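You operate a simulated robot arm through the tools that you are given. There is no shell and no other tool. Be economical: measure what you need, move in short steps, check, and stop when the job is done.

You are at the controls of a simulated two-armed robot. One attempt, no reset.

JOB
Sweep the sawdust into the red dustpan, then into the steel bin.
Fine: use the red brush; brush and dustpan back where they lay, bin lid shut, spill little. Set down upright: red brush. What is to be rubbed or washed off counts as gone when no trace of it is left.

The check looks at the end state, three seconds after you hand in, the way a careful person would. Anything else that was tipped, shoved, dropped, spilled or broken makes it a failure. Lids that push on must go on centred and level and be pressed home; caps that screw on are set level and turned clockwise until they are tight.

ROBOT AND FRAMES
Two 7-joint arms with two-finger parallel grippers on one trunk, on a base that drives. Base frame: it is fixed to the floor where the robot stands at the start and does not move with it; the origin is under the middle of the robot, x ahead of it, y to its left, z up; the surface under the hand at the start is at about z = 88. Units: cm, degrees, N and s.
The left shoulder is at the start at [8, 13.1, 94.7], the right one opposite. With the tool pointing down near the work surface each hand reaches from about 38 to 84 cm from the robot's upright axis, wherever it stands, measured 20 degrees to its own side. Places, roughly: sawdust on the table [50, 0, 90]; steel bin [50, 160, 30]; steel bin lid [50, 160, 70]. Payload 1.57 kg a hand.
The TCP of each hand is the grasp point between the finger pads, 3 cm short of the fingertips. In the tool frame z runs along the fingers and y along their closing line. The gripper opens to 11 cm. The fingers are 2.4 cm wide and 1.2 cm thick; the gripper's body (4.8 by 11.2 cm) begins 7.8 cm behind the TCP.
Orientation is told as [roll, pitch, yaw] about the base's x, y, z axes, in that order, counted from this pose: with the fingers straight down and closing along the base's y, the tool's x points along the base's -x, its y along +y and its z along -z.

CONTROLS
- The arms move only by the tool drive_tool. It takes "left_deltas", "right_deltas" or both (then of equal length, played together; a hand with none holds still); each is a list of rows, each a list of 3 entries, a list of its own where there are three numbers: the shift along the tool's x, y, z in cm, then the turn, a rotation vector about the tool's x, y, z in degrees, then the closure, from 0 (fully open) to 1 (shut). In form: [[[tx, ty, tz], [ax, ay, az], hand], ...]. A call has 1 to 20 rows; each row shifts and turns the commanded pose from where the row before left it, along the tool's axes as they then stand. Rows are played at 5 a second. More than 5 cm and 8.6 degrees between two rows, or a gripper value outside its range, and nothing of the call is played. Where a pose cannot be reached the arm comes as near as it can. A force on the tool above 90 N (or 10 N above the force at the start of the call, whichever is more), or a blocked arm, ends the call early, and 0.2 s more pass. The fingers move at their own pace (about 10.8 cm/s each) and stop on an object; they squeeze with about 39 N. The grip force told is the motor's: it shows also when the fingers shut on nothing. Time passes only in rows, and 0.2 s behind the last, so rows that do not move let the fingers close. The reply holds the time, the measured pose of the TCP, the force on the tool along the base axes, the opening and the grip force, in the units named above and with some noise, with the torque about the TCP (base axes, N m) and any sound that the robot's microphone picked up, and new pictures: "show" is both (left out), scene, wrist or none (wrist: the cameras of the hands that moved).
- Cameras (640 x 400 px; columns grow to the right, rows downward): "scene" is now at [-4.39, 1.2, 142.39]; the picture's right is [0.20, -0.98, 0.00], its down [-0.48, -0.10, -0.87] and it looks along [0.85, 0.17, -0.49] (base axes); focal length 272 px, centre (320, 200). "left" rides on the left gripper at [7, -1.6, -14.1] in its tool frame; the picture's right is [0.23, 0.97, 0.00], its down [-0.86, 0.20, -0.48] and it looks along [-0.47, 0.11, 0.88] (tool axes); focal length 222 px, centre (320, 200). "right" rides on the right gripper at [7, 1.6, -14.1] in its tool frame; the picture's right is [-0.23, 0.97, 0.00], its down [-0.86, -0.20, -0.48] and it looks along [-0.47, -0.11, 0.88] (tool axes); focal length 222 px, centre (320, 200).
- base_move(legs): drives the robot by 1 to 6 legs, each [ahead, left, turn to the left] in cm, cm and degrees, along the robot's own axes; the way and the turn of a leg run together, so that a leg with both is an arc; at most 150 cm and 180 degrees a leg. The arms and the cameras ride along, it lands a little off, and it stops where it bumps. It gives what a move gives, and a new picture of the scene camera.
- head_to(pan, tilt): turns the head with the scene camera to pan (to the left, within 109 degrees either way) and tilt (down, from -29 to 69), counted from straight ahead of the robot. It gives what a move gives, and a new picture of the scene camera.
- pixel_to_xyz(camera, pixels): for up to 12 pixels [column, row] of the newest picture of that camera ("zoom" is the newest enlarged one), the place [x, y, z] in the base frame of the surface seen there, good to about 0.2 cm, but the place of the scene camera against the robot may be out by one fixed shift of up to 1.8 cm in any direction. No time passes.
- inspect(camera, box): a new picture of the part [left, top, right, bottom] of that camera's present view, enlarged. No time passes.
- close_job(): hands the job in; it is judged then, once.

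Keep the steps short. Do not move on a guess: measure, check each grasp and each placing, and mend mistakes. In all there are 80 turns and 260 pictures (those below and enlarged ones count). Leave the grippers open and the arms clear of the work at the hand-in unless told otherwise, and finish with a single line.

The tools are called after "Request:" as a command line: name --argument value ..., lists and objects as JSON in quotes. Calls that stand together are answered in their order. drive_tool: Moves the arms, as the interface text tells. Its arguments: {"type":"object","properties":{"left_deltas":{"type":"array","items":{"type":"array"}},"right_deltas":{"type":"array","items":{"type":"array"}},"show":{"type":"string","enum":["both","scene","wrist","none"]}},"required":[]} The other tools are called the same way: base_move (legs) drives the base; head_to (pan, tilt) turns the head that bears the scene camera; pixel_to_xyz (camera, pixels) gives the place of the surface under pixels of a picture; inspect (camera, box) takes an enlarged picture of a part of a camera's view; close_job () hands the job in.

At the start:

```text
time: 0.0
left_tool_pos: [64.21, 21.8, 115.88]
left_tcp_rot: [-0.1, 0.0, 0.0]
left_ft_force: [0.2, -0.4, 1.1]
left_moment: [0.01, 0.01, -0.01]
left_gripper_width: 11.0
left_grip_force: 0.1
right_tool_pos: [54.35, -15.4, 123.94]
right_tcp_rot: [0.0, 0.0, 0.0]
right_ft_force: [-0.4, -0.6, -0.5]
right_moment: [0.01, 0.02, 0.0]
right_gripper_width: 11.01
right_grip_force: 0.0
robot x, y, heading: [0.04, 0.24, -0.0]
head pan, tilt: [11.3, 29.3]
```

scene: 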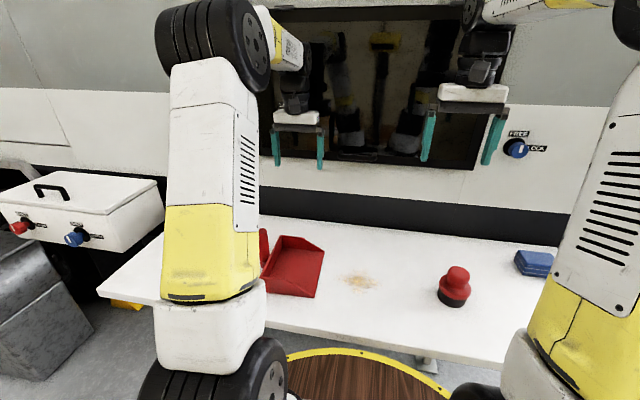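
right: 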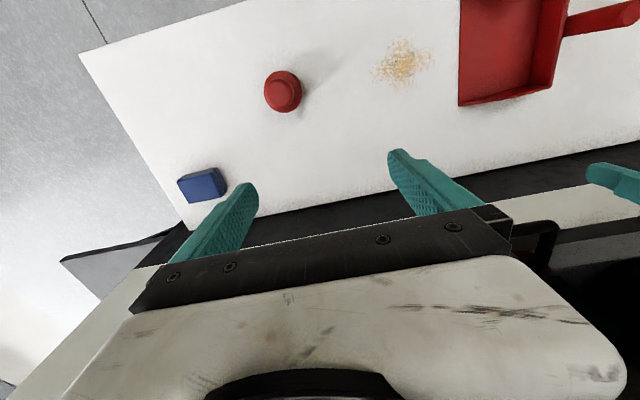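
left: 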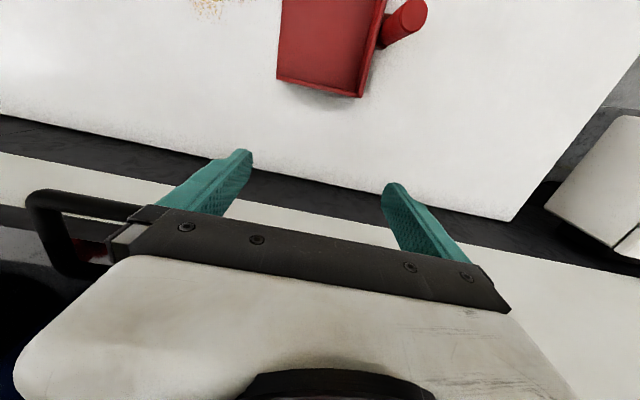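

I see the red dustpan (~295,265), the sawdust (~360,282), the red brush (~455,287) and a blue sponge (~535,262). I'll measure them first and take enlarged pictures.

Request:
inspect --camera "scene" --box '[240, 210, 500, 320]'

Request:
pixel_to_xyz --camera "scene" --pixels '[[283, 237], [324, 250], [314, 297], [268, 290], [295, 268], [345, 282], [376, 282], [360, 275], [360, 290], [458, 270], [453, 300], [420, 320]]'

Request:
pixel_to_xyz --camera "right" --pixels '[[283, 88], [268, 92], [300, 92], [375, 65], [432, 62], [405, 40], [405, 82], [460, 103], [548, 88], [625, 15], [575, 22], [510, 50]]'

Request:
inspect --camera "right" --box '[240, 0, 640, 200]'

Request:
head_to --pan 75 --tilt 30

```text
2.46 times, centred on (370, 265) of scene
```

zoom: 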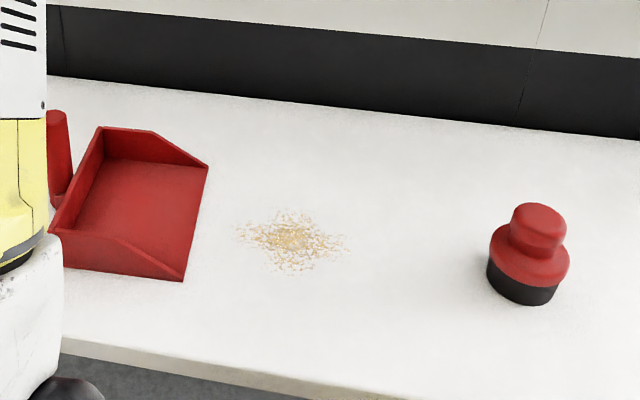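

```text
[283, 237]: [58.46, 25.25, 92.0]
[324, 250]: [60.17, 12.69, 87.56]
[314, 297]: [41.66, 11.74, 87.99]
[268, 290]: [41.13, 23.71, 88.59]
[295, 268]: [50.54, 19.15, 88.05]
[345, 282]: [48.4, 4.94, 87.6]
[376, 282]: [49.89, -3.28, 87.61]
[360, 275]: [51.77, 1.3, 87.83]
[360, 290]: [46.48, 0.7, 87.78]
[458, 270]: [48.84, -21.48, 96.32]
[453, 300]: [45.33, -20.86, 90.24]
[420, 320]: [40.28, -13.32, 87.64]
```

```text
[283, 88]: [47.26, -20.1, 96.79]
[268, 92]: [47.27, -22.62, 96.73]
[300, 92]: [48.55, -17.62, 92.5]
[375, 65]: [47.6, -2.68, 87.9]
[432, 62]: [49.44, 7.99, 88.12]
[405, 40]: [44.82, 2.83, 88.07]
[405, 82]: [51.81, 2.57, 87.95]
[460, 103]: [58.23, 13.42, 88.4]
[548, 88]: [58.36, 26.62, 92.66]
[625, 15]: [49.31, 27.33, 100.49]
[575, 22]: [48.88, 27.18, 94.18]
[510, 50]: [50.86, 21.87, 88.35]
```

```text
1.60 times, centred on (440, 100) of right
```

zoom: 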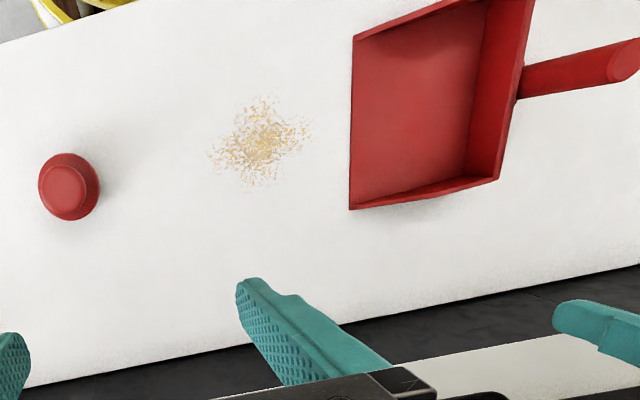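

```text
time: 1.3
left_tool_pos: [64.15, 21.88, 115.82]
left_tcp_rot: [0.0, -0.1, 0.0]
left_ft_force: [0.0, 0.0, -0.3]
left_moment: [0.0, 0.03, 0.01]
left_gripper_width: 11.0
left_grip_force: 0.0
right_tool_pos: [54.29, -15.45, 123.97]
right_tcp_rot: [-0.1, 0.0, 0.0]
right_ft_force: [0.1, -0.2, -0.2]
right_moment: [0.02, 0.01, 0.0]
right_gripper_width: 11.03
right_grip_force: 0.0
robot x, y, heading: [-0.02, -0.28, -0.2]
head pan, tilt: [75.0, 30.0]
```

scene: 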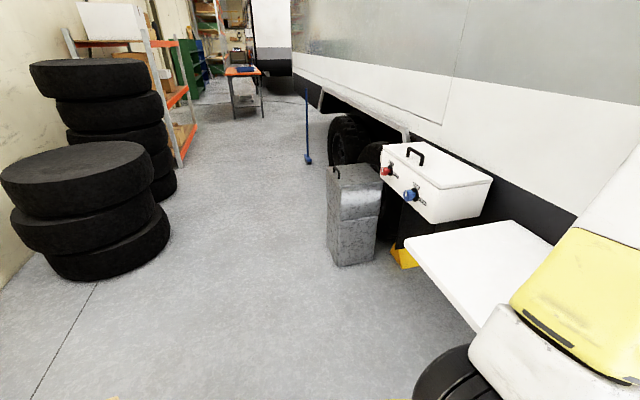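

The steel bin stands at ~(353,215) with a lid and a handle at its top. I'll enlarge it and measure.

Request:
inspect --camera "scene" --box '[290, 130, 510, 280]'

Request:
pixel_to_xyz --camera "scene" --pixels '[[326, 168], [380, 168], [342, 195], [370, 195], [336, 174], [355, 172], [345, 262], [374, 240], [328, 245], [425, 225], [383, 145], [415, 215]]'

Request:
inspect --camera "left" --box '[180, 0, 480, 190]'

Request:
pixel_to_xyz --camera "left" --pixels '[[408, 15], [422, 10], [390, 30], [408, 30], [386, 40], [376, 40], [362, 95], [278, 78], [330, 50]]'

```text
2.67 times, centred on (400, 205) of scene
```

zoom: 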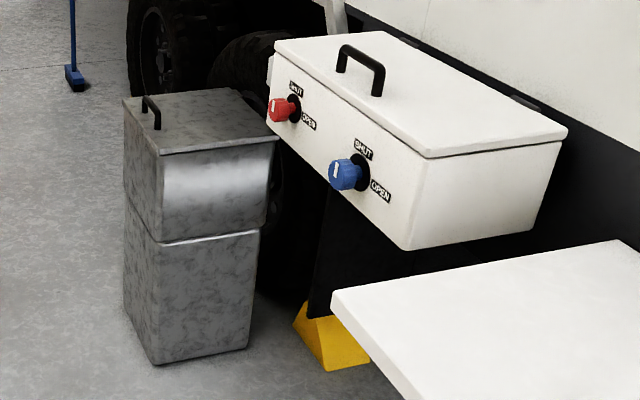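

```text
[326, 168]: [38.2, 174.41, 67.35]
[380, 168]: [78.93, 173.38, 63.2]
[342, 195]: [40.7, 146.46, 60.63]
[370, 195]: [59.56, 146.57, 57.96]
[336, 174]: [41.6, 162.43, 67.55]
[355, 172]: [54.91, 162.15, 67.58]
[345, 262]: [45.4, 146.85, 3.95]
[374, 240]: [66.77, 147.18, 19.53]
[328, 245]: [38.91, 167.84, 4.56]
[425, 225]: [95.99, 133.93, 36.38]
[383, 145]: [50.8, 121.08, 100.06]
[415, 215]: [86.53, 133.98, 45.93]
```

```text
2.11 times, centred on (330, 95) of left
```

zoom: 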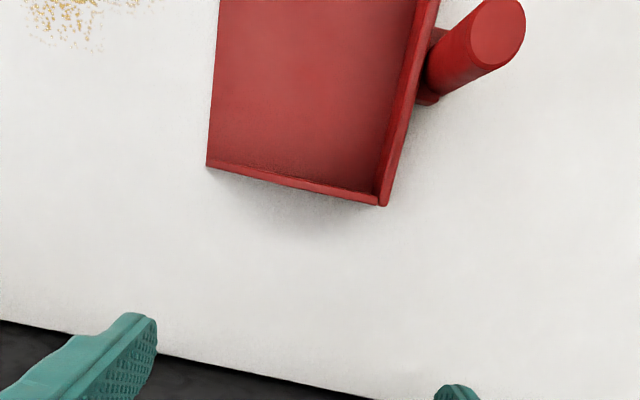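

```text
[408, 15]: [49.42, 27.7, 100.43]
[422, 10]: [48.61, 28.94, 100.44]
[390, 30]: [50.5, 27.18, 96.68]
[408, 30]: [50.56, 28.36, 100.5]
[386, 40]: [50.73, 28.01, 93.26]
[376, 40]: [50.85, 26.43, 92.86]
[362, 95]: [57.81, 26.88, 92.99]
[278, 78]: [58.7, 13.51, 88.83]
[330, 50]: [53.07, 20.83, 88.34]
```

The dustpan's upright handle tops at about (49.4, 28.4, 100.5), its open mouth faces -y, and the brush knob is at about (47.4, -20.1, 96.8). I'll bring both hands above their tools and look again.

Request:
drive_tool --left_deltas '[[[3.7, 1.65, 1.4], [0, 0, 0], 0], [[3.7, 1.65, 1.4], [0, 0, 0], 0], [[3.7, 1.65, 1.4], [0, 0, 0], 0], [[3.7, 1.65, 1.4], [0, 0, 0], 0]]' --right_deltas '[[[1.7, -1.2, 3.5], [0, 0, 0], 0], [[1.7, -1.2, 3.5], [0, 0, 0], 0], [[1.7, -1.2, 3.5], [0, 0, 0], 0], [[1.7, -1.2, 3.5], [0, 0, 0], 0]]' --show "wrist"

Request:
head_to --pan 0 --tilt 40

```text
time: 2.3
left_tool_pos: [49.39, 28.43, 110.18]
left_tcp_rot: [0.0, 0.0, 0.0]
left_ft_force: [0.9, 0.0, -0.7]
left_moment: [-0.01, 0.01, 0.03]
left_gripper_width: 11.0
left_grip_force: 0.1
right_tool_pos: [47.41, -20.18, 109.99]
right_tcp_rot: [0.0, 0.0, 0.0]
right_ft_force: [0.1, 0.2, 0.2]
right_moment: [0.03, 0.02, -0.02]
right_gripper_width: 11.0
right_grip_force: 0.0
robot x, y, heading: [-0.15, -0.14, 0.2]
head pan, tilt: [75.0, 30.0]
```

right: 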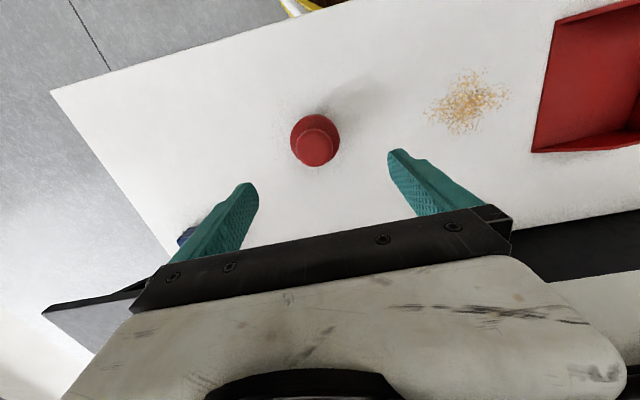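
left: 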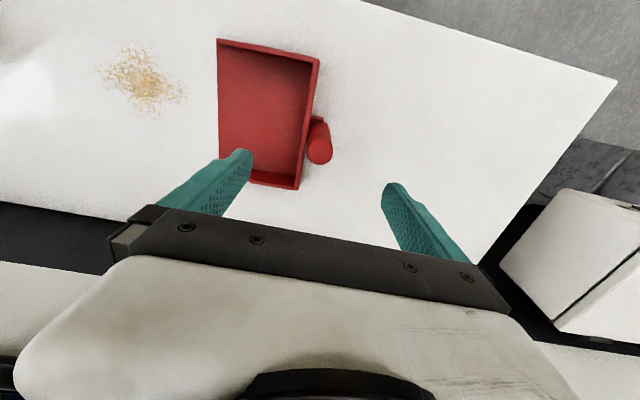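

```text
time: 3.8
left_tool_pos: [49.47, 28.42, 110.24]
left_tcp_rot: [0.1, 0.0, 0.1]
left_ft_force: [-0.5, 0.0, 0.1]
left_moment: [0.0, -0.02, -0.02]
left_gripper_width: 11.04
left_grip_force: 0.1
right_tool_pos: [47.42, -20.22, 110.23]
right_tcp_rot: [0.0, 0.0, 0.0]
right_ft_force: [0.5, -0.4, 0.5]
right_moment: [0.02, 0.02, -0.01]
right_gripper_width: 11.01
right_grip_force: 0.1
robot x, y, heading: [0.25, -0.02, -0.1]
head pan, tilt: [0.0, 40.0]
```

scene: 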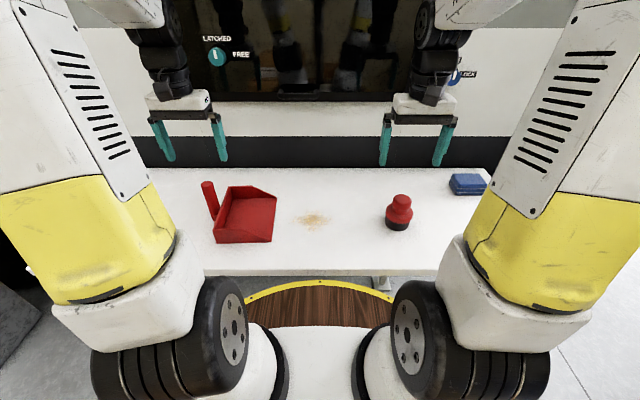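

Both hands sit above their tools. I'll measure the knob top (~318,148 right) and the handle top (~320,150 left) exactly, along with the dustpan corners.

Request:
inspect --camera "right" --box '[260, 80, 390, 190]'

Request:
pixel_to_xyz --camera "right" --pixels '[[302, 148], [318, 148], [335, 148], [318, 134], [318, 162], [292, 138], [338, 130], [315, 115], [432, 110], [505, 90], [470, 72], [465, 132]]'

Request:
pixel_to_xyz --camera "left" --pixels '[[310, 152], [320, 152], [330, 152], [320, 143], [320, 161], [318, 60], [298, 185], [219, 40], [217, 157], [303, 150], [218, 100], [290, 130]]'

```text
3.64 times, centred on (325, 135) of right
```

zoom: 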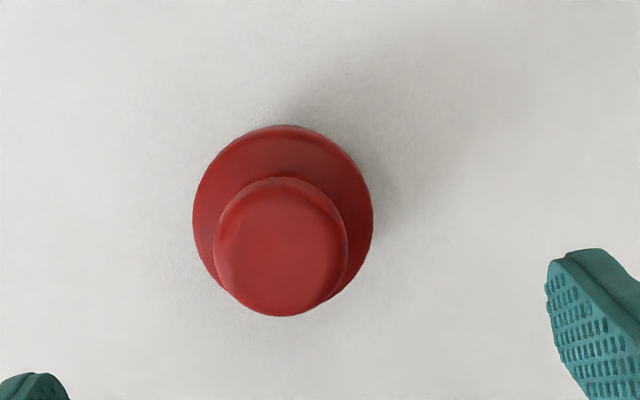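

```text
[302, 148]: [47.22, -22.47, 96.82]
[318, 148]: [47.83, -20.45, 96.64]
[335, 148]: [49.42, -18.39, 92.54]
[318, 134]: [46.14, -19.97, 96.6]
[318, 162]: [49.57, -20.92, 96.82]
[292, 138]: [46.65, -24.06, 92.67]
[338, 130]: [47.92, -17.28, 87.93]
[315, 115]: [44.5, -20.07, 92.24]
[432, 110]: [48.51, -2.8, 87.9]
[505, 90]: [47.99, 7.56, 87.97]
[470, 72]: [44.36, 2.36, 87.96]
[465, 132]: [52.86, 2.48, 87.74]
```

```text
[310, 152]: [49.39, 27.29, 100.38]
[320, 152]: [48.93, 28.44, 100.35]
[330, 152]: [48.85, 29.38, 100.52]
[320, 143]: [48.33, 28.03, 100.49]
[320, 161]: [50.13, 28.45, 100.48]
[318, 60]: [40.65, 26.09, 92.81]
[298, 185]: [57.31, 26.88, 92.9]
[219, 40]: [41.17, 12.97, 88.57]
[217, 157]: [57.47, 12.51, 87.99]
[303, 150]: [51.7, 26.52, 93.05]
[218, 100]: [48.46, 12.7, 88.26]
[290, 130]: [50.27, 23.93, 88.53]
```

Knob centre ≈ (47.55, -20.9), radius 2.3, flange top z≈92.6. Handle centre ≈ (49.2, 28.4), back wall top z 93. I'll lower both open hands so the fingertips stop just above the flange and the wall.

Request:
drive_tool --left_deltas '[[[0.1, 0, 4], [0, 0, 0], 0], [[0.1, 0, 4], [0, 0, 0], 0], [[0, 0, 3.5], [0, 0, 0], 0], [[0, 0, 1.5], [0, 0, 0], 0]]' --right_deltas '[[[-0.1, -0.7, 4], [0, 0, 0], 0], [[0, 0, 4], [0, 0, 0], 0], [[0, 0, 4], [0, 0, 0], 0], [[0, 0, 2.2], [0, 0, 0], 0]]' --show "wrist"

```text
time: 4.8
left_tool_pos: [49.18, 28.46, 97.21]
left_tcp_rot: [0.0, 0.0, 0.0]
left_ft_force: [-0.2, -0.4, 0.5]
left_moment: [0.05, -0.02, 0.0]
left_gripper_width: 11.0
left_grip_force: 0.0
right_tool_pos: [47.51, -20.84, 95.79]
right_tcp_rot: [-0.1, 0.0, -0.1]
right_ft_force: [0.5, 0.2, 0.4]
right_moment: [-0.01, -0.01, -0.01]
right_gripper_width: 10.99
right_grip_force: 0.1
robot x, y, heading: [0.01, 0.06, -0.1]
head pan, tilt: [0.0, 40.0]
```

right: 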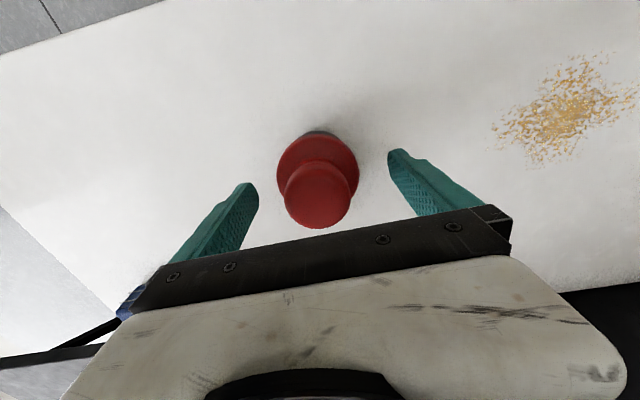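
left: 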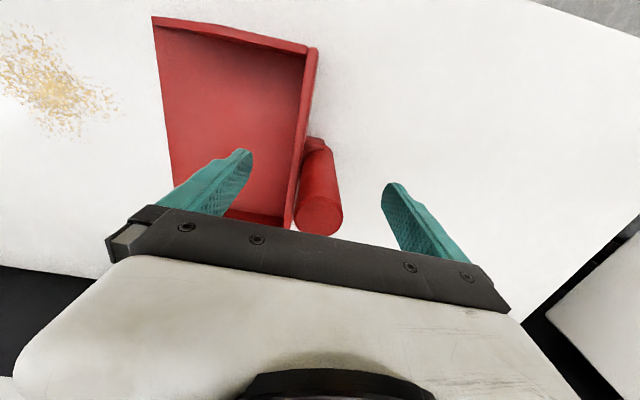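

Both items lie between the fingers. I'll close both grips.

Request:
drive_tool --left_deltas '[[[0, 0, 0], [0, 0, 0], 0.5], [[0, 0, 0], [0, 0, 0], 1], [[0, 0, 0], [0, 0, 0], 1], [[0, 0, 0], [0, 0, 0], 1]]' --right_deltas '[[[0, 0, 0], [0, 0, 0], 0.4], [[0, 0, 0], [0, 0, 0], 1], [[0, 0, 0], [0, 0, 0], 1], [[0, 0, 0], [0, 0, 0], 1]]'

```text
time: 5.8
left_tool_pos: [49.14, 28.41, 97.17]
left_tcp_rot: [0.0, 0.0, -0.1]
left_ft_force: [0.1, 1.5, 0.2]
left_moment: [0.17, -0.03, -0.01]
left_gripper_width: 2.89
left_grip_force: 38.3
right_tool_pos: [47.58, -20.89, 95.78]
right_tcp_rot: [0.0, 0.0, 0.0]
right_ft_force: [-0.4, -0.3, -1.0]
right_moment: [0.01, 0.0, -0.01]
right_gripper_width: 4.44
right_grip_force: 39.3
robot x, y, heading: [-0.13, -0.38, -0.2]
head pan, tilt: [0.0, 40.0]
```

scene: 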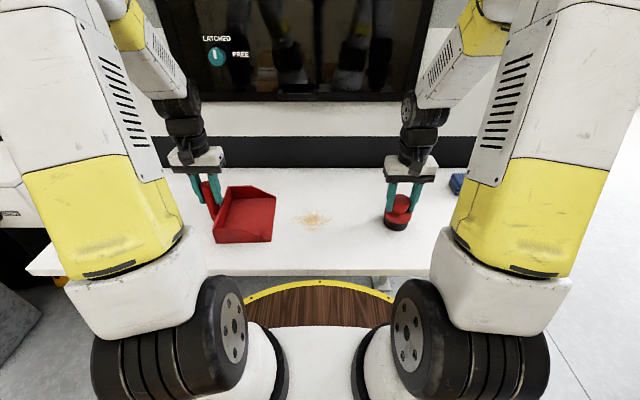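
right: 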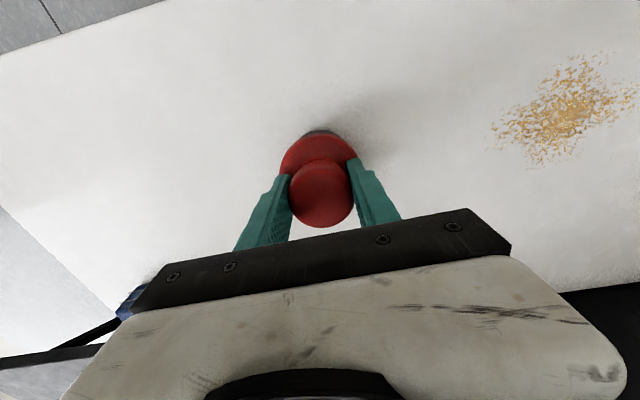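
left: 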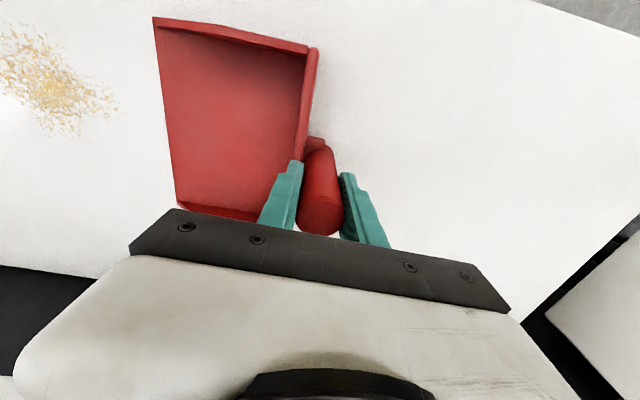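

Both grips are firm (2.9 cm and 4.4 cm). Home TCPs: pan (49.14, 28.41, 97.2), brush (47.58, -20.89, 95.8). First stroke: lift the brush 2 cm, go to x≈51.5, y≈-8, set down, sweep slowly in +y onto the pan lip, then lift.

Request:
drive_tool --right_deltas '[[[0, 0, -2], [0, 0, 0], 1], [[-1.3, 4.3, 0], [0, 0, 0], 1], [[-1.3, 4.3, 0], [0, 0, 0], 1], [[-1.3, 4.3, 0], [0, 0, 0], 1], [[0, 0, 2], [0, 0, 0], 1], [[0, 2, 0], [0, 0, 0], 1], [[0, 2, 0], [0, 0, 0], 1], [[0, 2, 0], [0, 0, 0], 1], [[0, 2, 0], [0, 0, 0], 1], [[0, 2, 0], [0, 0, 0], 1], [[0, 2, 0], [0, 0, 0], 1], [[0, 2, 0], [0, 0, 0], 1]]'

```text
time: 8.4
left_tool_pos: [49.22, 28.39, 97.21]
left_tcp_rot: [0.0, 0.0, 0.0]
left_ft_force: [0.7, -0.4, -0.7]
left_moment: [0.15, -0.01, 0.0]
left_gripper_width: 2.88
left_grip_force: 38.9
right_tool_pos: [51.64, 5.88, 95.8]
right_tcp_rot: [0.0, 0.1, 0.0]
right_ft_force: [1.2, -0.8, -1.1]
right_moment: [0.0, 0.0, -0.02]
right_gripper_width: 4.44
right_grip_force: 39.5
robot x, y, heading: [0.03, -0.15, 0.0]
head pan, tilt: [0.0, 40.0]
```

scene: 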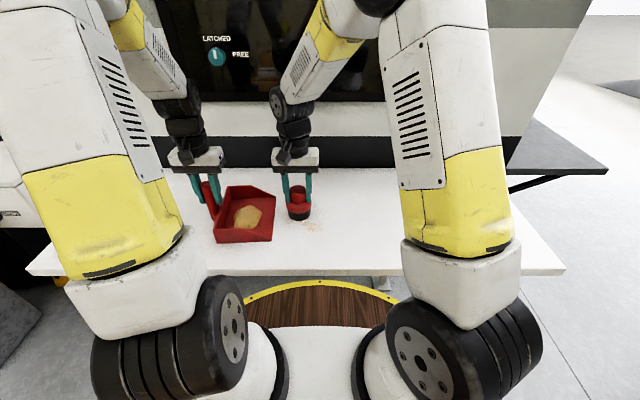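
right: 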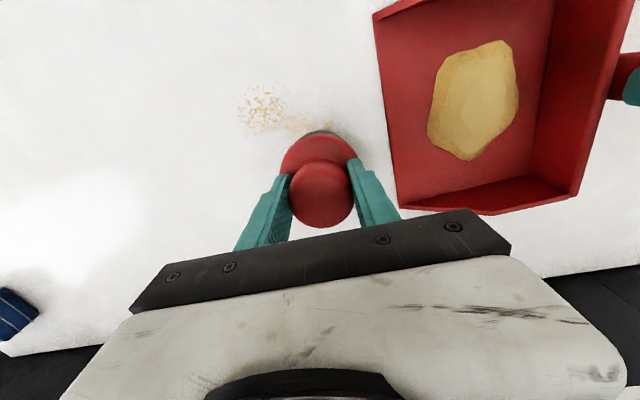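

Most of the dust already shows as a heap in the pan. A remnant is left at ~(262,108) in the right view, near x 45, so I'll make a second stroke along x≈46.

Request:
drive_tool --right_deltas '[[[0, 0, -2], [0, 0, 0], 1], [[1.8, -4.5, 0], [0, 0, 0], 1], [[1.9, -4.5, 0], [0, 0, 0], 1], [[1.9, -4.5, 0], [0, 0, 0], 1], [[0, 0, 2], [0, 0, 0], 1], [[0, 2, 0], [0, 0, 0], 1], [[0, 2, 0], [0, 0, 0], 1], [[0, 2, 0], [0, 0, 0], 1], [[0, 2, 0], [0, 0, 0], 1], [[0, 2, 0], [0, 0, 0], 1], [[0, 2, 0], [0, 0, 0], 1], [[0, 2, 0], [0, 0, 0], 1], [[0, 2, 0], [0, 0, 0], 1]]'

Request:
inspect --camera "right" --box '[150, 0, 450, 200]'

Request:
inspect --camera "scene" --box '[200, 170, 400, 280]'

```text
time: 11.2
left_tool_pos: [49.18, 28.48, 97.29]
left_tcp_rot: [0.0, 0.0, 0.0]
left_ft_force: [0.6, 0.3, 0.6]
left_moment: [-0.02, -0.05, 0.0]
left_gripper_width: 2.92
left_grip_force: 38.6
right_tool_pos: [45.95, 8.58, 95.91]
right_tcp_rot: [0.0, 0.0, 0.0]
right_ft_force: [0.0, 0.1, -0.5]
right_moment: [0.02, 0.01, 0.05]
right_gripper_width: 4.41
right_grip_force: 38.7
robot x, y, heading: [-0.3, 0.09, -0.0]
head pan, tilt: [0.0, 40.0]
```

scene: 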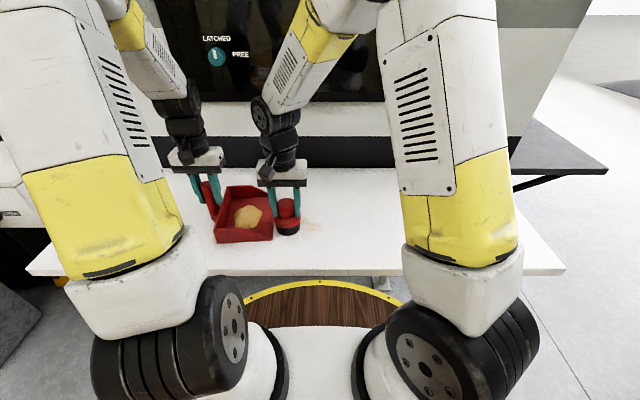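
right: 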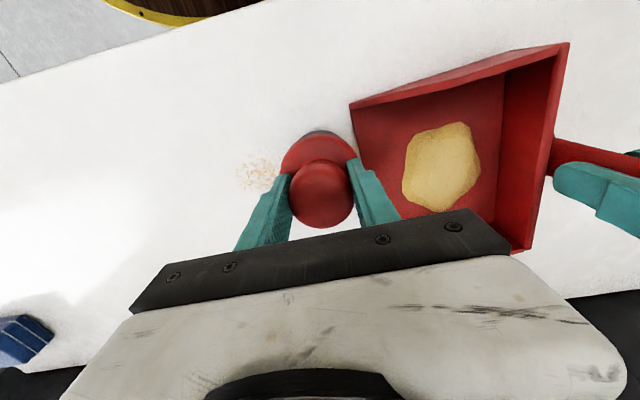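

```text
2.00 times, centred on (300, 100) of right
```

zoom: 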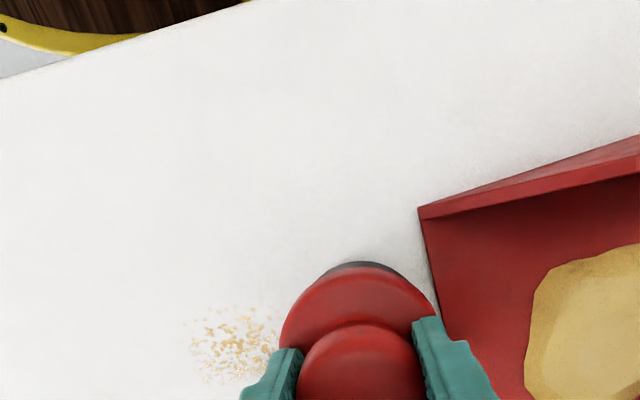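

```text
3.20 times, centred on (300, 225) of scene
```

zoom: 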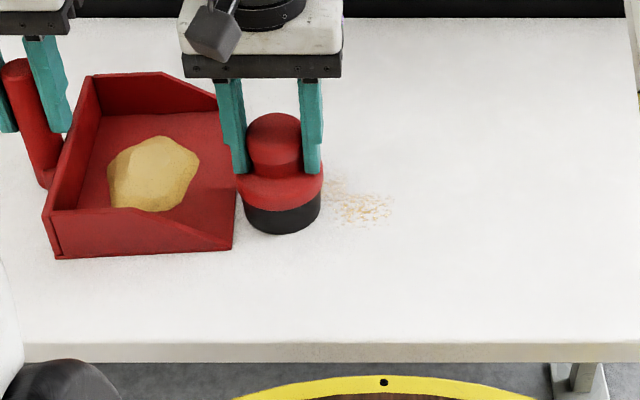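

There is still a remnant at ~(258,172) in the right view. I'll measure it.

Request:
pixel_to_xyz --camera "right" --pixels '[[238, 172], [268, 158], [258, 172], [262, 185], [275, 170]]'

Request:
pixel_to_xyz --camera "scene" --pixels '[[306, 221], [322, 221], [312, 229], [312, 214]]'

```text
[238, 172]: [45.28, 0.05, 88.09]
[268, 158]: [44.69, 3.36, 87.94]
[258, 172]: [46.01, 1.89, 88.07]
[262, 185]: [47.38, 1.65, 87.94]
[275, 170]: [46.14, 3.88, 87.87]
```

```text
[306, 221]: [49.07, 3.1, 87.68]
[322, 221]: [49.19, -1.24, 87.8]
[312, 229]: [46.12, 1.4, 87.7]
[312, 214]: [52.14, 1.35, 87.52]
```

The remnant lies at x 44.7–50, y -1..4 and was only thinned. I'll repeat the stroke along x≈47.5, pressed 0.3 cm lower and carried right to the lip.

Request:
drive_tool --right_deltas '[[[0, 0, -2], [0, 0, 0], 1], [[-0.5, -4.5, 0], [0, 0, 0], 1], [[-0.5, -4.5, 0], [0, 0, 0], 1], [[-0.5, -4.5, 0], [0, 0, 0], 1], [[0, -1.5, 2.35], [0, 0, 0], 1], [[0, 2, 0], [0, 0, 0], 1], [[0, 2, 0], [0, 0, 0], 1], [[0, 2, 0], [0, 0, 0], 1], [[0, 2, 0], [0, 0, 0], 1], [[0, 2, 0], [0, 0, 0], 1], [[0, 2, 0], [0, 0, 0], 1], [[0, 2, 0], [0, 0, 0], 1], [[0, 1.5, 0], [0, 0, 0], 1], [[0, 1.5, -0.2], [0, 0, 0], 1], [[0, 1.5, -0.3], [0, 0, 0], 1], [[0, 1.5, 0], [0, 0, 0], 1]]'

Request:
inspect --camera "scene" --box '[200, 170, 400, 280]'

```text
time: 14.5
left_tool_pos: [49.3, 29.51, 97.59]
left_tcp_rot: [0.8, -0.5, 0.5]
left_ft_force: [0.2, 12.6, -2.3]
left_moment: [1.44, -0.16, -0.12]
left_gripper_width: 2.91
left_grip_force: 38.7
right_tool_pos: [47.36, 10.82, 95.94]
right_tcp_rot: [-1.6, 0.8, -0.5]
right_ft_force: [-1.5, -12.2, 1.0]
right_moment: [-0.8, 0.07, 0.12]
right_gripper_width: 4.44
right_grip_force: 39.2
robot x, y, heading: [-0.2, -0.26, 0.1]
head pan, tilt: [0.0, 40.0]
stopped in row 16 (right hand): the force on the tool passed its limit at 101 N (the readings are from after the stop); the commanded pose is now the measured one
```

scene: 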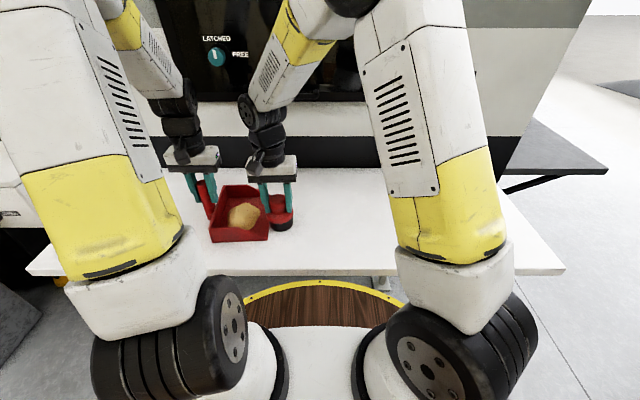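
right: 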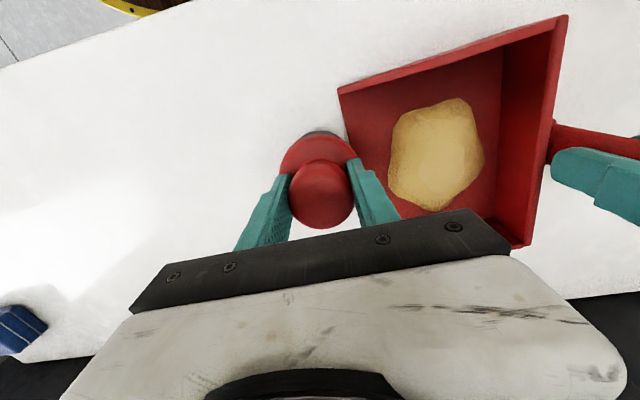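

```text
3.20 times, centred on (300, 225) of scene
```

zoom: 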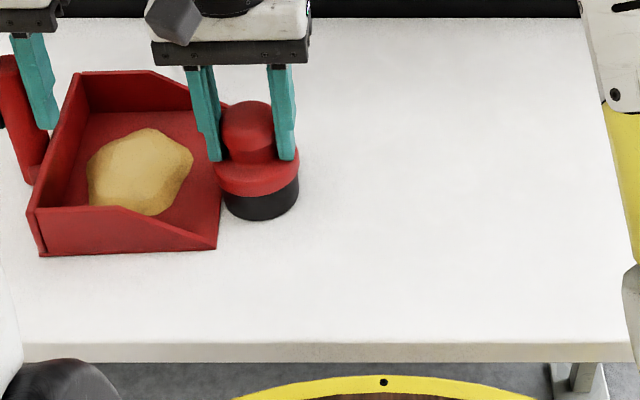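

The table looks clean. The brush bumped the pan lip at the end, so I'll back it off 2 cm, lift it and read the poses.

Request:
drive_tool --right_deltas '[[[0, -2, 0], [0, 0, 0], 1], [[0, -2, -1], [0, 0, 0], 1], [[0, -3, -2], [0, 0, 0], 1], [[0, -4, 0], [0, 0, 0], 1], [[0, -4, 0], [0, 0, 0], 1]]'

Request:
inspect --camera "right" --box '[200, 0, 600, 250]'

Request:
inspect --camera "scene" --box '[190, 160, 410, 280]'

Request:
inspect --camera "left" --box '[0, 0, 400, 250]'

```text
time: 15.7
left_tool_pos: [49.26, 29.21, 97.54]
left_tcp_rot: [0.6, -0.4, 0.5]
left_ft_force: [0.5, -1.6, 3.3]
left_moment: [-0.81, 0.23, 0.0]
left_gripper_width: 2.86
left_grip_force: 38.3
right_tool_pos: [47.23, -3.94, 99.23]
right_tcp_rot: [-1.3, 0.4, -0.4]
right_ft_force: [0.4, -0.9, -1.5]
right_moment: [-0.02, 0.03, 0.0]
right_gripper_width: 4.42
right_grip_force: 39.3
robot x, y, heading: [-0.13, 0.11, -0.1]
head pan, tilt: [0.0, 40.0]
```

scene: 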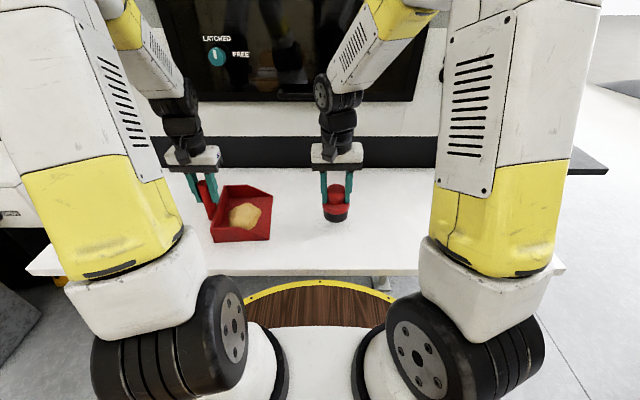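
right: 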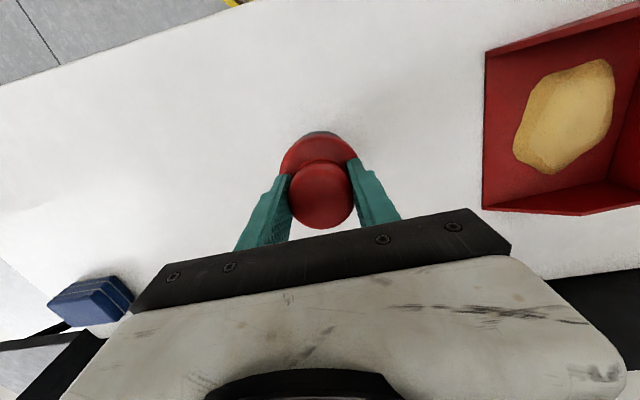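

```text
1.60 times, centred on (400, 125) of right
```

zoom: 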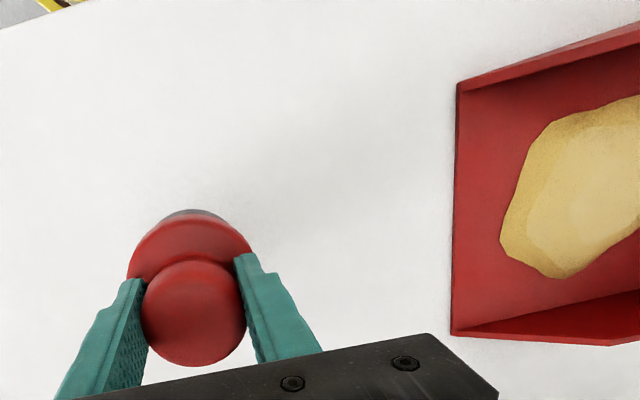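

```text
2.91 times, centred on (300, 220) of scene
```

zoom: 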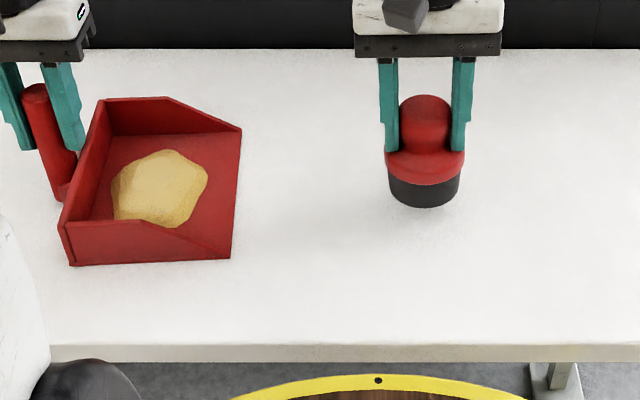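

```text
1.60 times, centred on (200, 125) of left
```

zoom: 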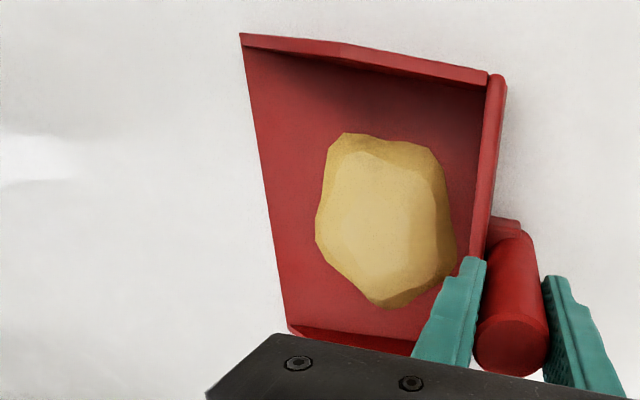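

The table is clean and the dust is in the pan. Next I'll level the brush and take it home over (47.58, -20.89), stopping a little above contact.

Request:
drive_tool --right_deltas '[[[-0.1, -4.24, 0], [-1.3, -0.4, -0.4], 1], [[-0.1, -4.24, 0], [0, 0, 0], 1], [[-0.1, -4.24, 0], [0, 0, 0], 1], [[-0.05, -4.24, 0], [0, 0, 0], 1], [[0, 0, 1.5], [0, 0, 0], 1], [[0, 0, 1.2], [0, 0, 0], 1], [[0, 0, 0], [0, 0, 0], 1]]'

Request:
inspect --camera "scene" --box '[340, 150, 480, 250]'

```text
time: 17.3
left_tool_pos: [49.4, 29.24, 97.6]
left_tcp_rot: [0.6, -0.6, 0.3]
left_ft_force: [-0.9, 1.0, 5.8]
left_moment: [-0.99, 0.04, -0.08]
left_gripper_width: 2.88
left_grip_force: 38.7
right_tool_pos: [47.68, -20.84, 96.54]
right_tcp_rot: [-0.1, 0.1, 0.0]
right_ft_force: [0.4, -0.2, -1.7]
right_moment: [-0.01, 0.03, -0.02]
right_gripper_width: 4.41
right_grip_force: 39.1
robot x, y, heading: [0.33, 0.17, -0.2]
head pan, tilt: [0.0, 40.0]
```

scene: 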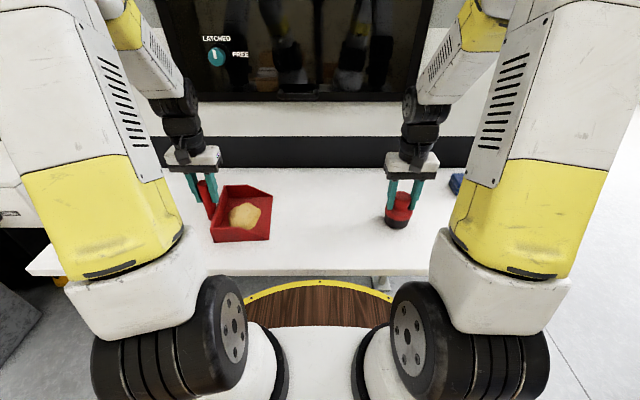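
right: 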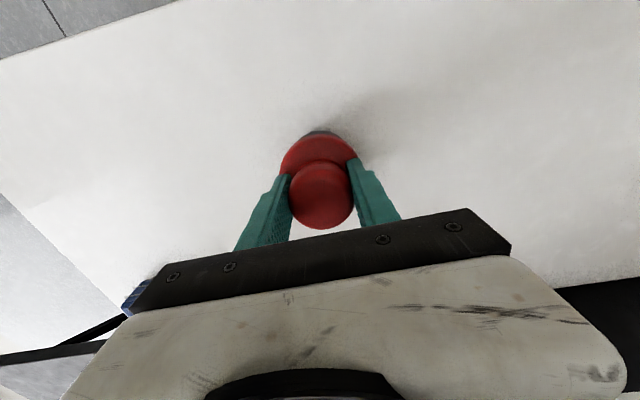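

```text
4.00 times, centred on (410, 200) of scene
```

zoom: 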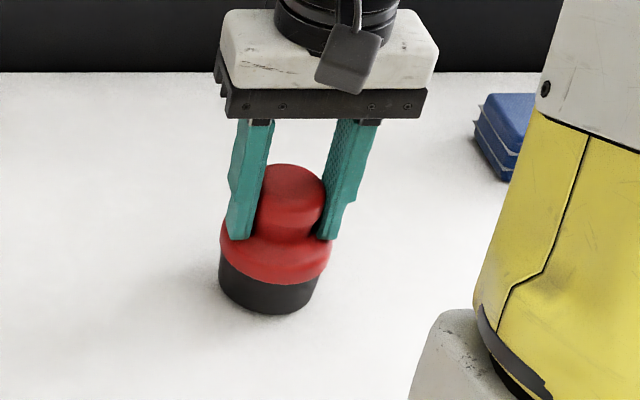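

The brush is over its place, 0.7 cm up and nearly level. I'll lower it gently to contact.

Request:
drive_tool --right_deltas '[[[0, 0, 0.35], [0, 0, 0], 1], [[0, 0, 0.3], [0, 0, 0], 1], [[0, 0, 0], [0, 0, 0], 1]]' --show "none"

Request:
inspect --camera "scene" --box '[370, 170, 440, 240]'

```text
time: 18.1
left_tool_pos: [49.39, 29.21, 97.52]
left_tcp_rot: [0.6, -0.5, 0.4]
left_ft_force: [0.5, 1.7, 5.7]
left_moment: [-1.02, -0.03, -0.04]
left_gripper_width: 2.9
left_grip_force: 39.0
right_tool_pos: [47.75, -20.77, 96.09]
right_tcp_rot: [0.0, 0.1, -0.1]
right_ft_force: [-0.7, 0.3, -0.3]
right_moment: [0.02, -0.02, 0.02]
right_gripper_width: 4.4
right_grip_force: 39.1
robot x, y, heading: [0.29, 0.23, -0.1]
head pan, tilt: [0.0, 40.0]
```

```text
5.71 times, centred on (405, 205) of scene
```

zoom: 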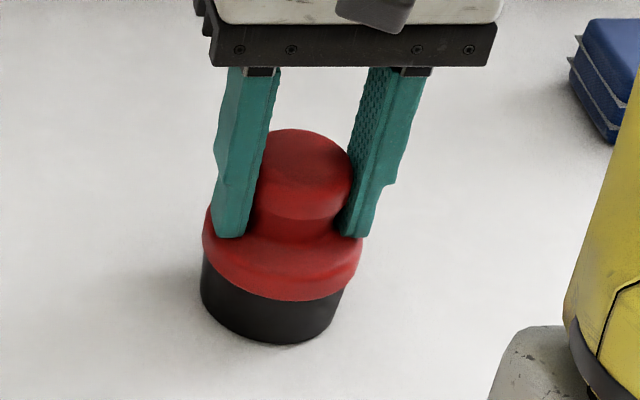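

The brush's weight has come off the hand, so it is standing. I'll open, rise straight up and check.

Request:
drive_tool --right_deltas '[[[0, 0, 0.15], [0, 0, 0], 1], [[0, 0, 0], [0, 0, 0], 0.5], [[0, 0, 0], [0, 0, 0], 0], [[0, 0, 0], [0, 0, 0], 0], [[0, 0, -3], [0, 0, 0], 0], [[0, 0, -4], [0, 0, 0], 0], [[0, 0, -4], [0, 0, 0], 0], [[0, 0, -4], [0, 0, 0], 0]]'

Request:
pixel_to_xyz --camera "right" --pixels '[[302, 148], [318, 148], [315, 147], [318, 134], [318, 162]]'

Request:
inspect --camera "right" --box '[260, 80, 390, 190]'

```text
time: 19.9
left_tool_pos: [49.28, 29.35, 97.46]
left_tcp_rot: [0.5, -0.4, 0.5]
left_ft_force: [-0.7, 0.4, 0.3]
left_moment: [-0.2, -0.15, -0.09]
left_gripper_width: 2.92
left_grip_force: 39.0
right_tool_pos: [47.82, -20.77, 110.96]
right_tcp_rot: [-0.1, 0.1, 0.0]
right_ft_force: [-0.2, -0.3, -0.8]
right_moment: [0.03, -0.01, 0.01]
right_gripper_width: 11.01
right_grip_force: 0.0
robot x, y, heading: [-0.12, -0.24, 0.1]
head pan, tilt: [0.0, 40.0]
```

scene: 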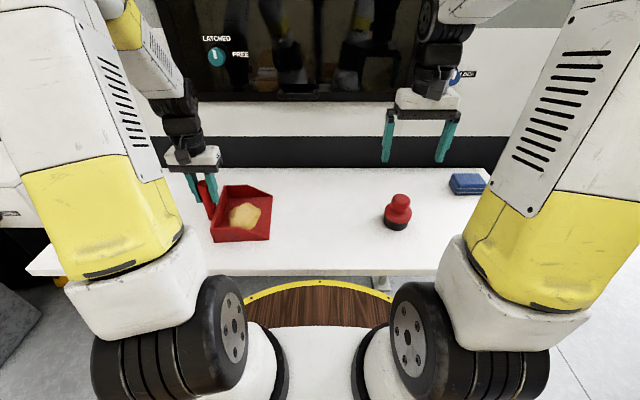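
right: 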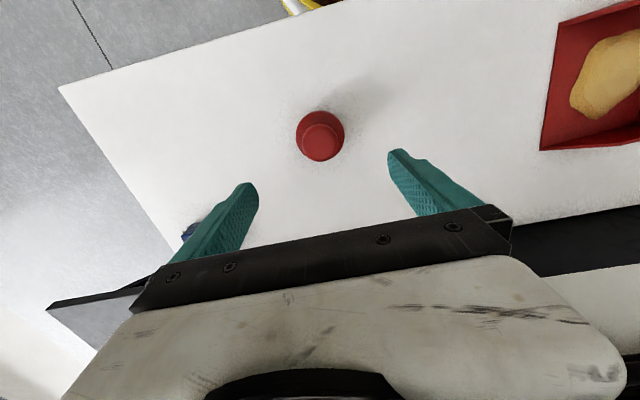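

```text
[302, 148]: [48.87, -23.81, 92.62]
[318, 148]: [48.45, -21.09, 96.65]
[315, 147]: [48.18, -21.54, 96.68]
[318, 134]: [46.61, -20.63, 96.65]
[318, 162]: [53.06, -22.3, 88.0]
```

```text
3.64 times, centred on (325, 135) of right
```

zoom: 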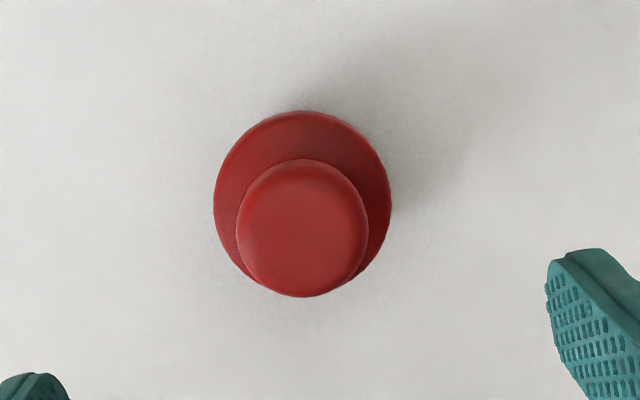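

The brush stands upright within 0.3 cm of where it was. Now I'll lift the pan straight up by 8 cm and raise the right hand a little, checking that the pan stays level.

Request:
drive_tool --left_deltas '[[[0, 0, -1], [0, 0, 0], 1], [[0, 0, -2], [0, 0, 0], 1], [[0, 0, -2.5], [0, 0, 0], 1], [[0, 0, -2.5], [0, 0, 0], 1]]'

Request:
inspect --camera "scene" --box '[150, 120, 350, 250]'

```text
time: 20.9
left_tool_pos: [49.13, 29.3, 105.49]
left_tcp_rot: [0.5, -0.4, 0.5]
left_ft_force: [0.9, 0.5, -0.7]
left_moment: [0.05, 0.02, 0.03]
left_gripper_width: 2.92
left_grip_force: 39.0
right_tool_pos: [47.87, -20.77, 110.8]
right_tcp_rot: [0.0, 0.1, 0.0]
right_ft_force: [-0.6, 0.5, 0.3]
right_moment: [-0.01, 0.01, 0.02]
right_gripper_width: 11.0
right_grip_force: 0.1
robot x, y, heading: [-0.28, -0.25, 0.1]
head pan, tilt: [0.0, 40.0]
```

scene: 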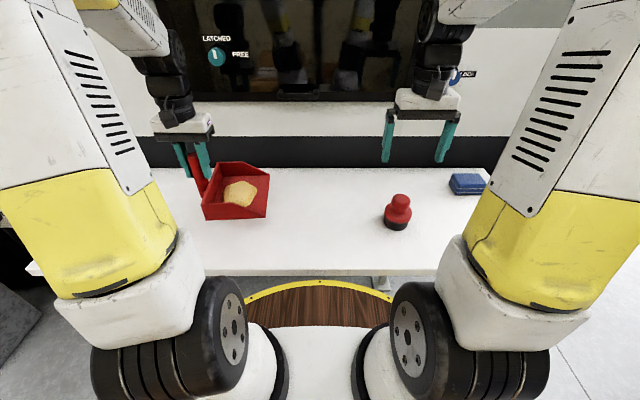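
left: 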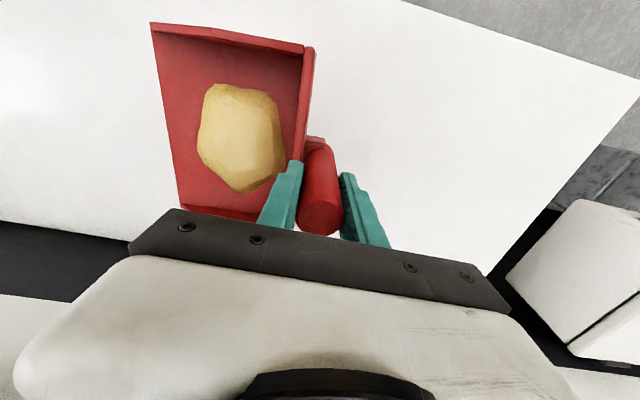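

```text
3.08 times, centred on (250, 185) of scene
```

zoom: 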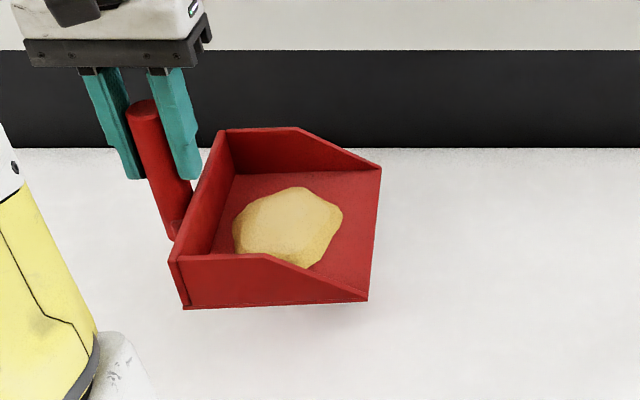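

The pan hangs level with the heap in it. Before driving I'll look left to check the way and measure the tyre stack and bin.

Request:
head_to --pan 80 --tilt 30

Request:
pixel_to_xyz --camera "scene" --pixels '[[165, 220], [130, 265], [200, 240], [155, 160], [180, 185]]'

```text
time: 22.4
left_tool_pos: [49.19, 29.28, 105.53]
left_tcp_rot: [0.6, -0.4, 0.4]
left_ft_force: [0.4, 0.9, -1.7]
left_moment: [0.03, 0.0, -0.02]
left_gripper_width: 2.93
left_grip_force: 38.8
right_tool_pos: [47.79, -20.76, 110.83]
right_tcp_rot: [-0.1, 0.1, 0.0]
right_ft_force: [0.1, -0.6, -0.2]
right_moment: [-0.01, 0.02, 0.01]
right_gripper_width: 11.02
right_grip_force: 0.0
robot x, y, heading: [-0.01, 0.1, -0.0]
head pan, tilt: [80.0, 30.0]
```

scene: 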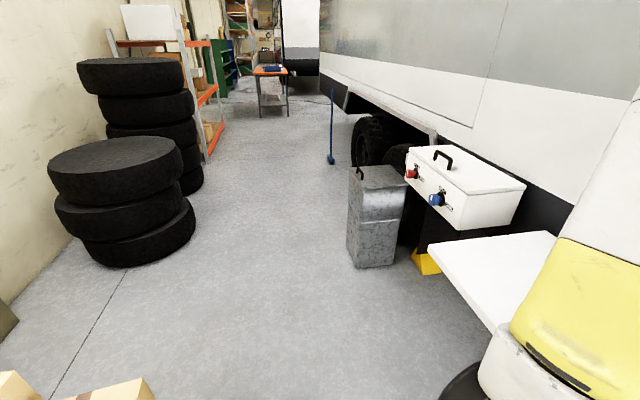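

```text
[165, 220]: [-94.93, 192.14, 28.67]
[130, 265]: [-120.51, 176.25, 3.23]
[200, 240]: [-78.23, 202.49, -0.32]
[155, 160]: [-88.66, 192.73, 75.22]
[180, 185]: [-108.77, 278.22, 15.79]
```

The tyres are beyond x -78, so a lane around x≈-30 is free. I'll back off 32 cm, then drive left 158 cm in two legs.

Request:
base_move --legs '[[-32, 0, 0], [0, 80, 0], [0, 80, 0]]'

Request:
head_to --pan 0 --tilt 45

```text
time: 23.9
left_tool_pos: [34.82, 29.24, 105.61]
left_tcp_rot: [0.6, -0.4, 0.4]
left_ft_force: [0.4, 0.3, -0.8]
left_moment: [0.07, 0.05, 0.0]
left_gripper_width: 2.92
left_grip_force: 39.9
right_tool_pos: [33.55, -20.85, 110.96]
right_tcp_rot: [0.0, 0.0, -0.2]
right_ft_force: [0.3, -0.2, 0.0]
right_moment: [-0.03, 0.0, -0.02]
right_gripper_width: 11.02
right_grip_force: 0.1
robot x, y, heading: [-14.47, 0.28, -0.2]
head pan, tilt: [80.0, 30.0]
stopped in leg 1: the robot was blocked; the commanded pose is now the measured one
```

scene: 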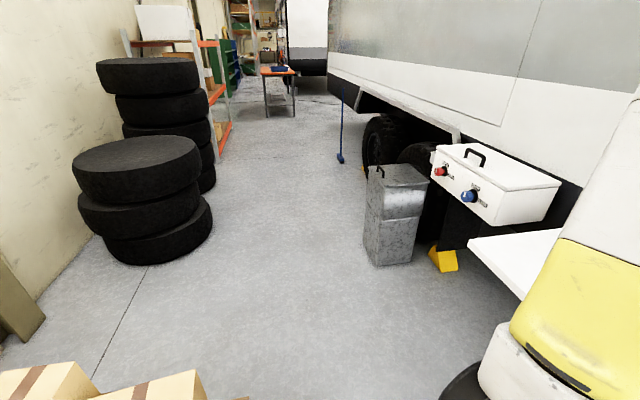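

```text
time: 25.4
left_tool_pos: [34.82, 29.23, 105.52]
left_tcp_rot: [0.5, -0.4, 0.4]
left_ft_force: [0.3, -0.5, -1.7]
left_moment: [0.03, 0.03, 0.02]
left_gripper_width: 2.93
left_grip_force: 39.1
right_tool_pos: [33.45, -20.95, 111.02]
right_tcp_rot: [0.1, -0.1, -0.2]
right_ft_force: [0.1, -0.6, -0.2]
right_moment: [-0.02, -0.02, -0.01]
right_gripper_width: 11.03
right_grip_force: 0.1
robot x, y, heading: [-14.21, 0.22, -0.2]
head pan, tilt: [0.0, 45.0]
```

scene: 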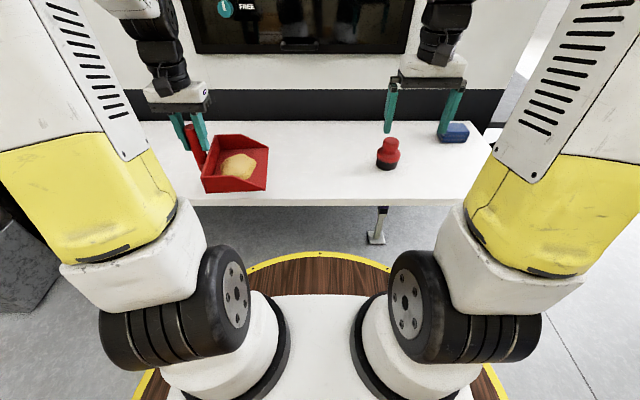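

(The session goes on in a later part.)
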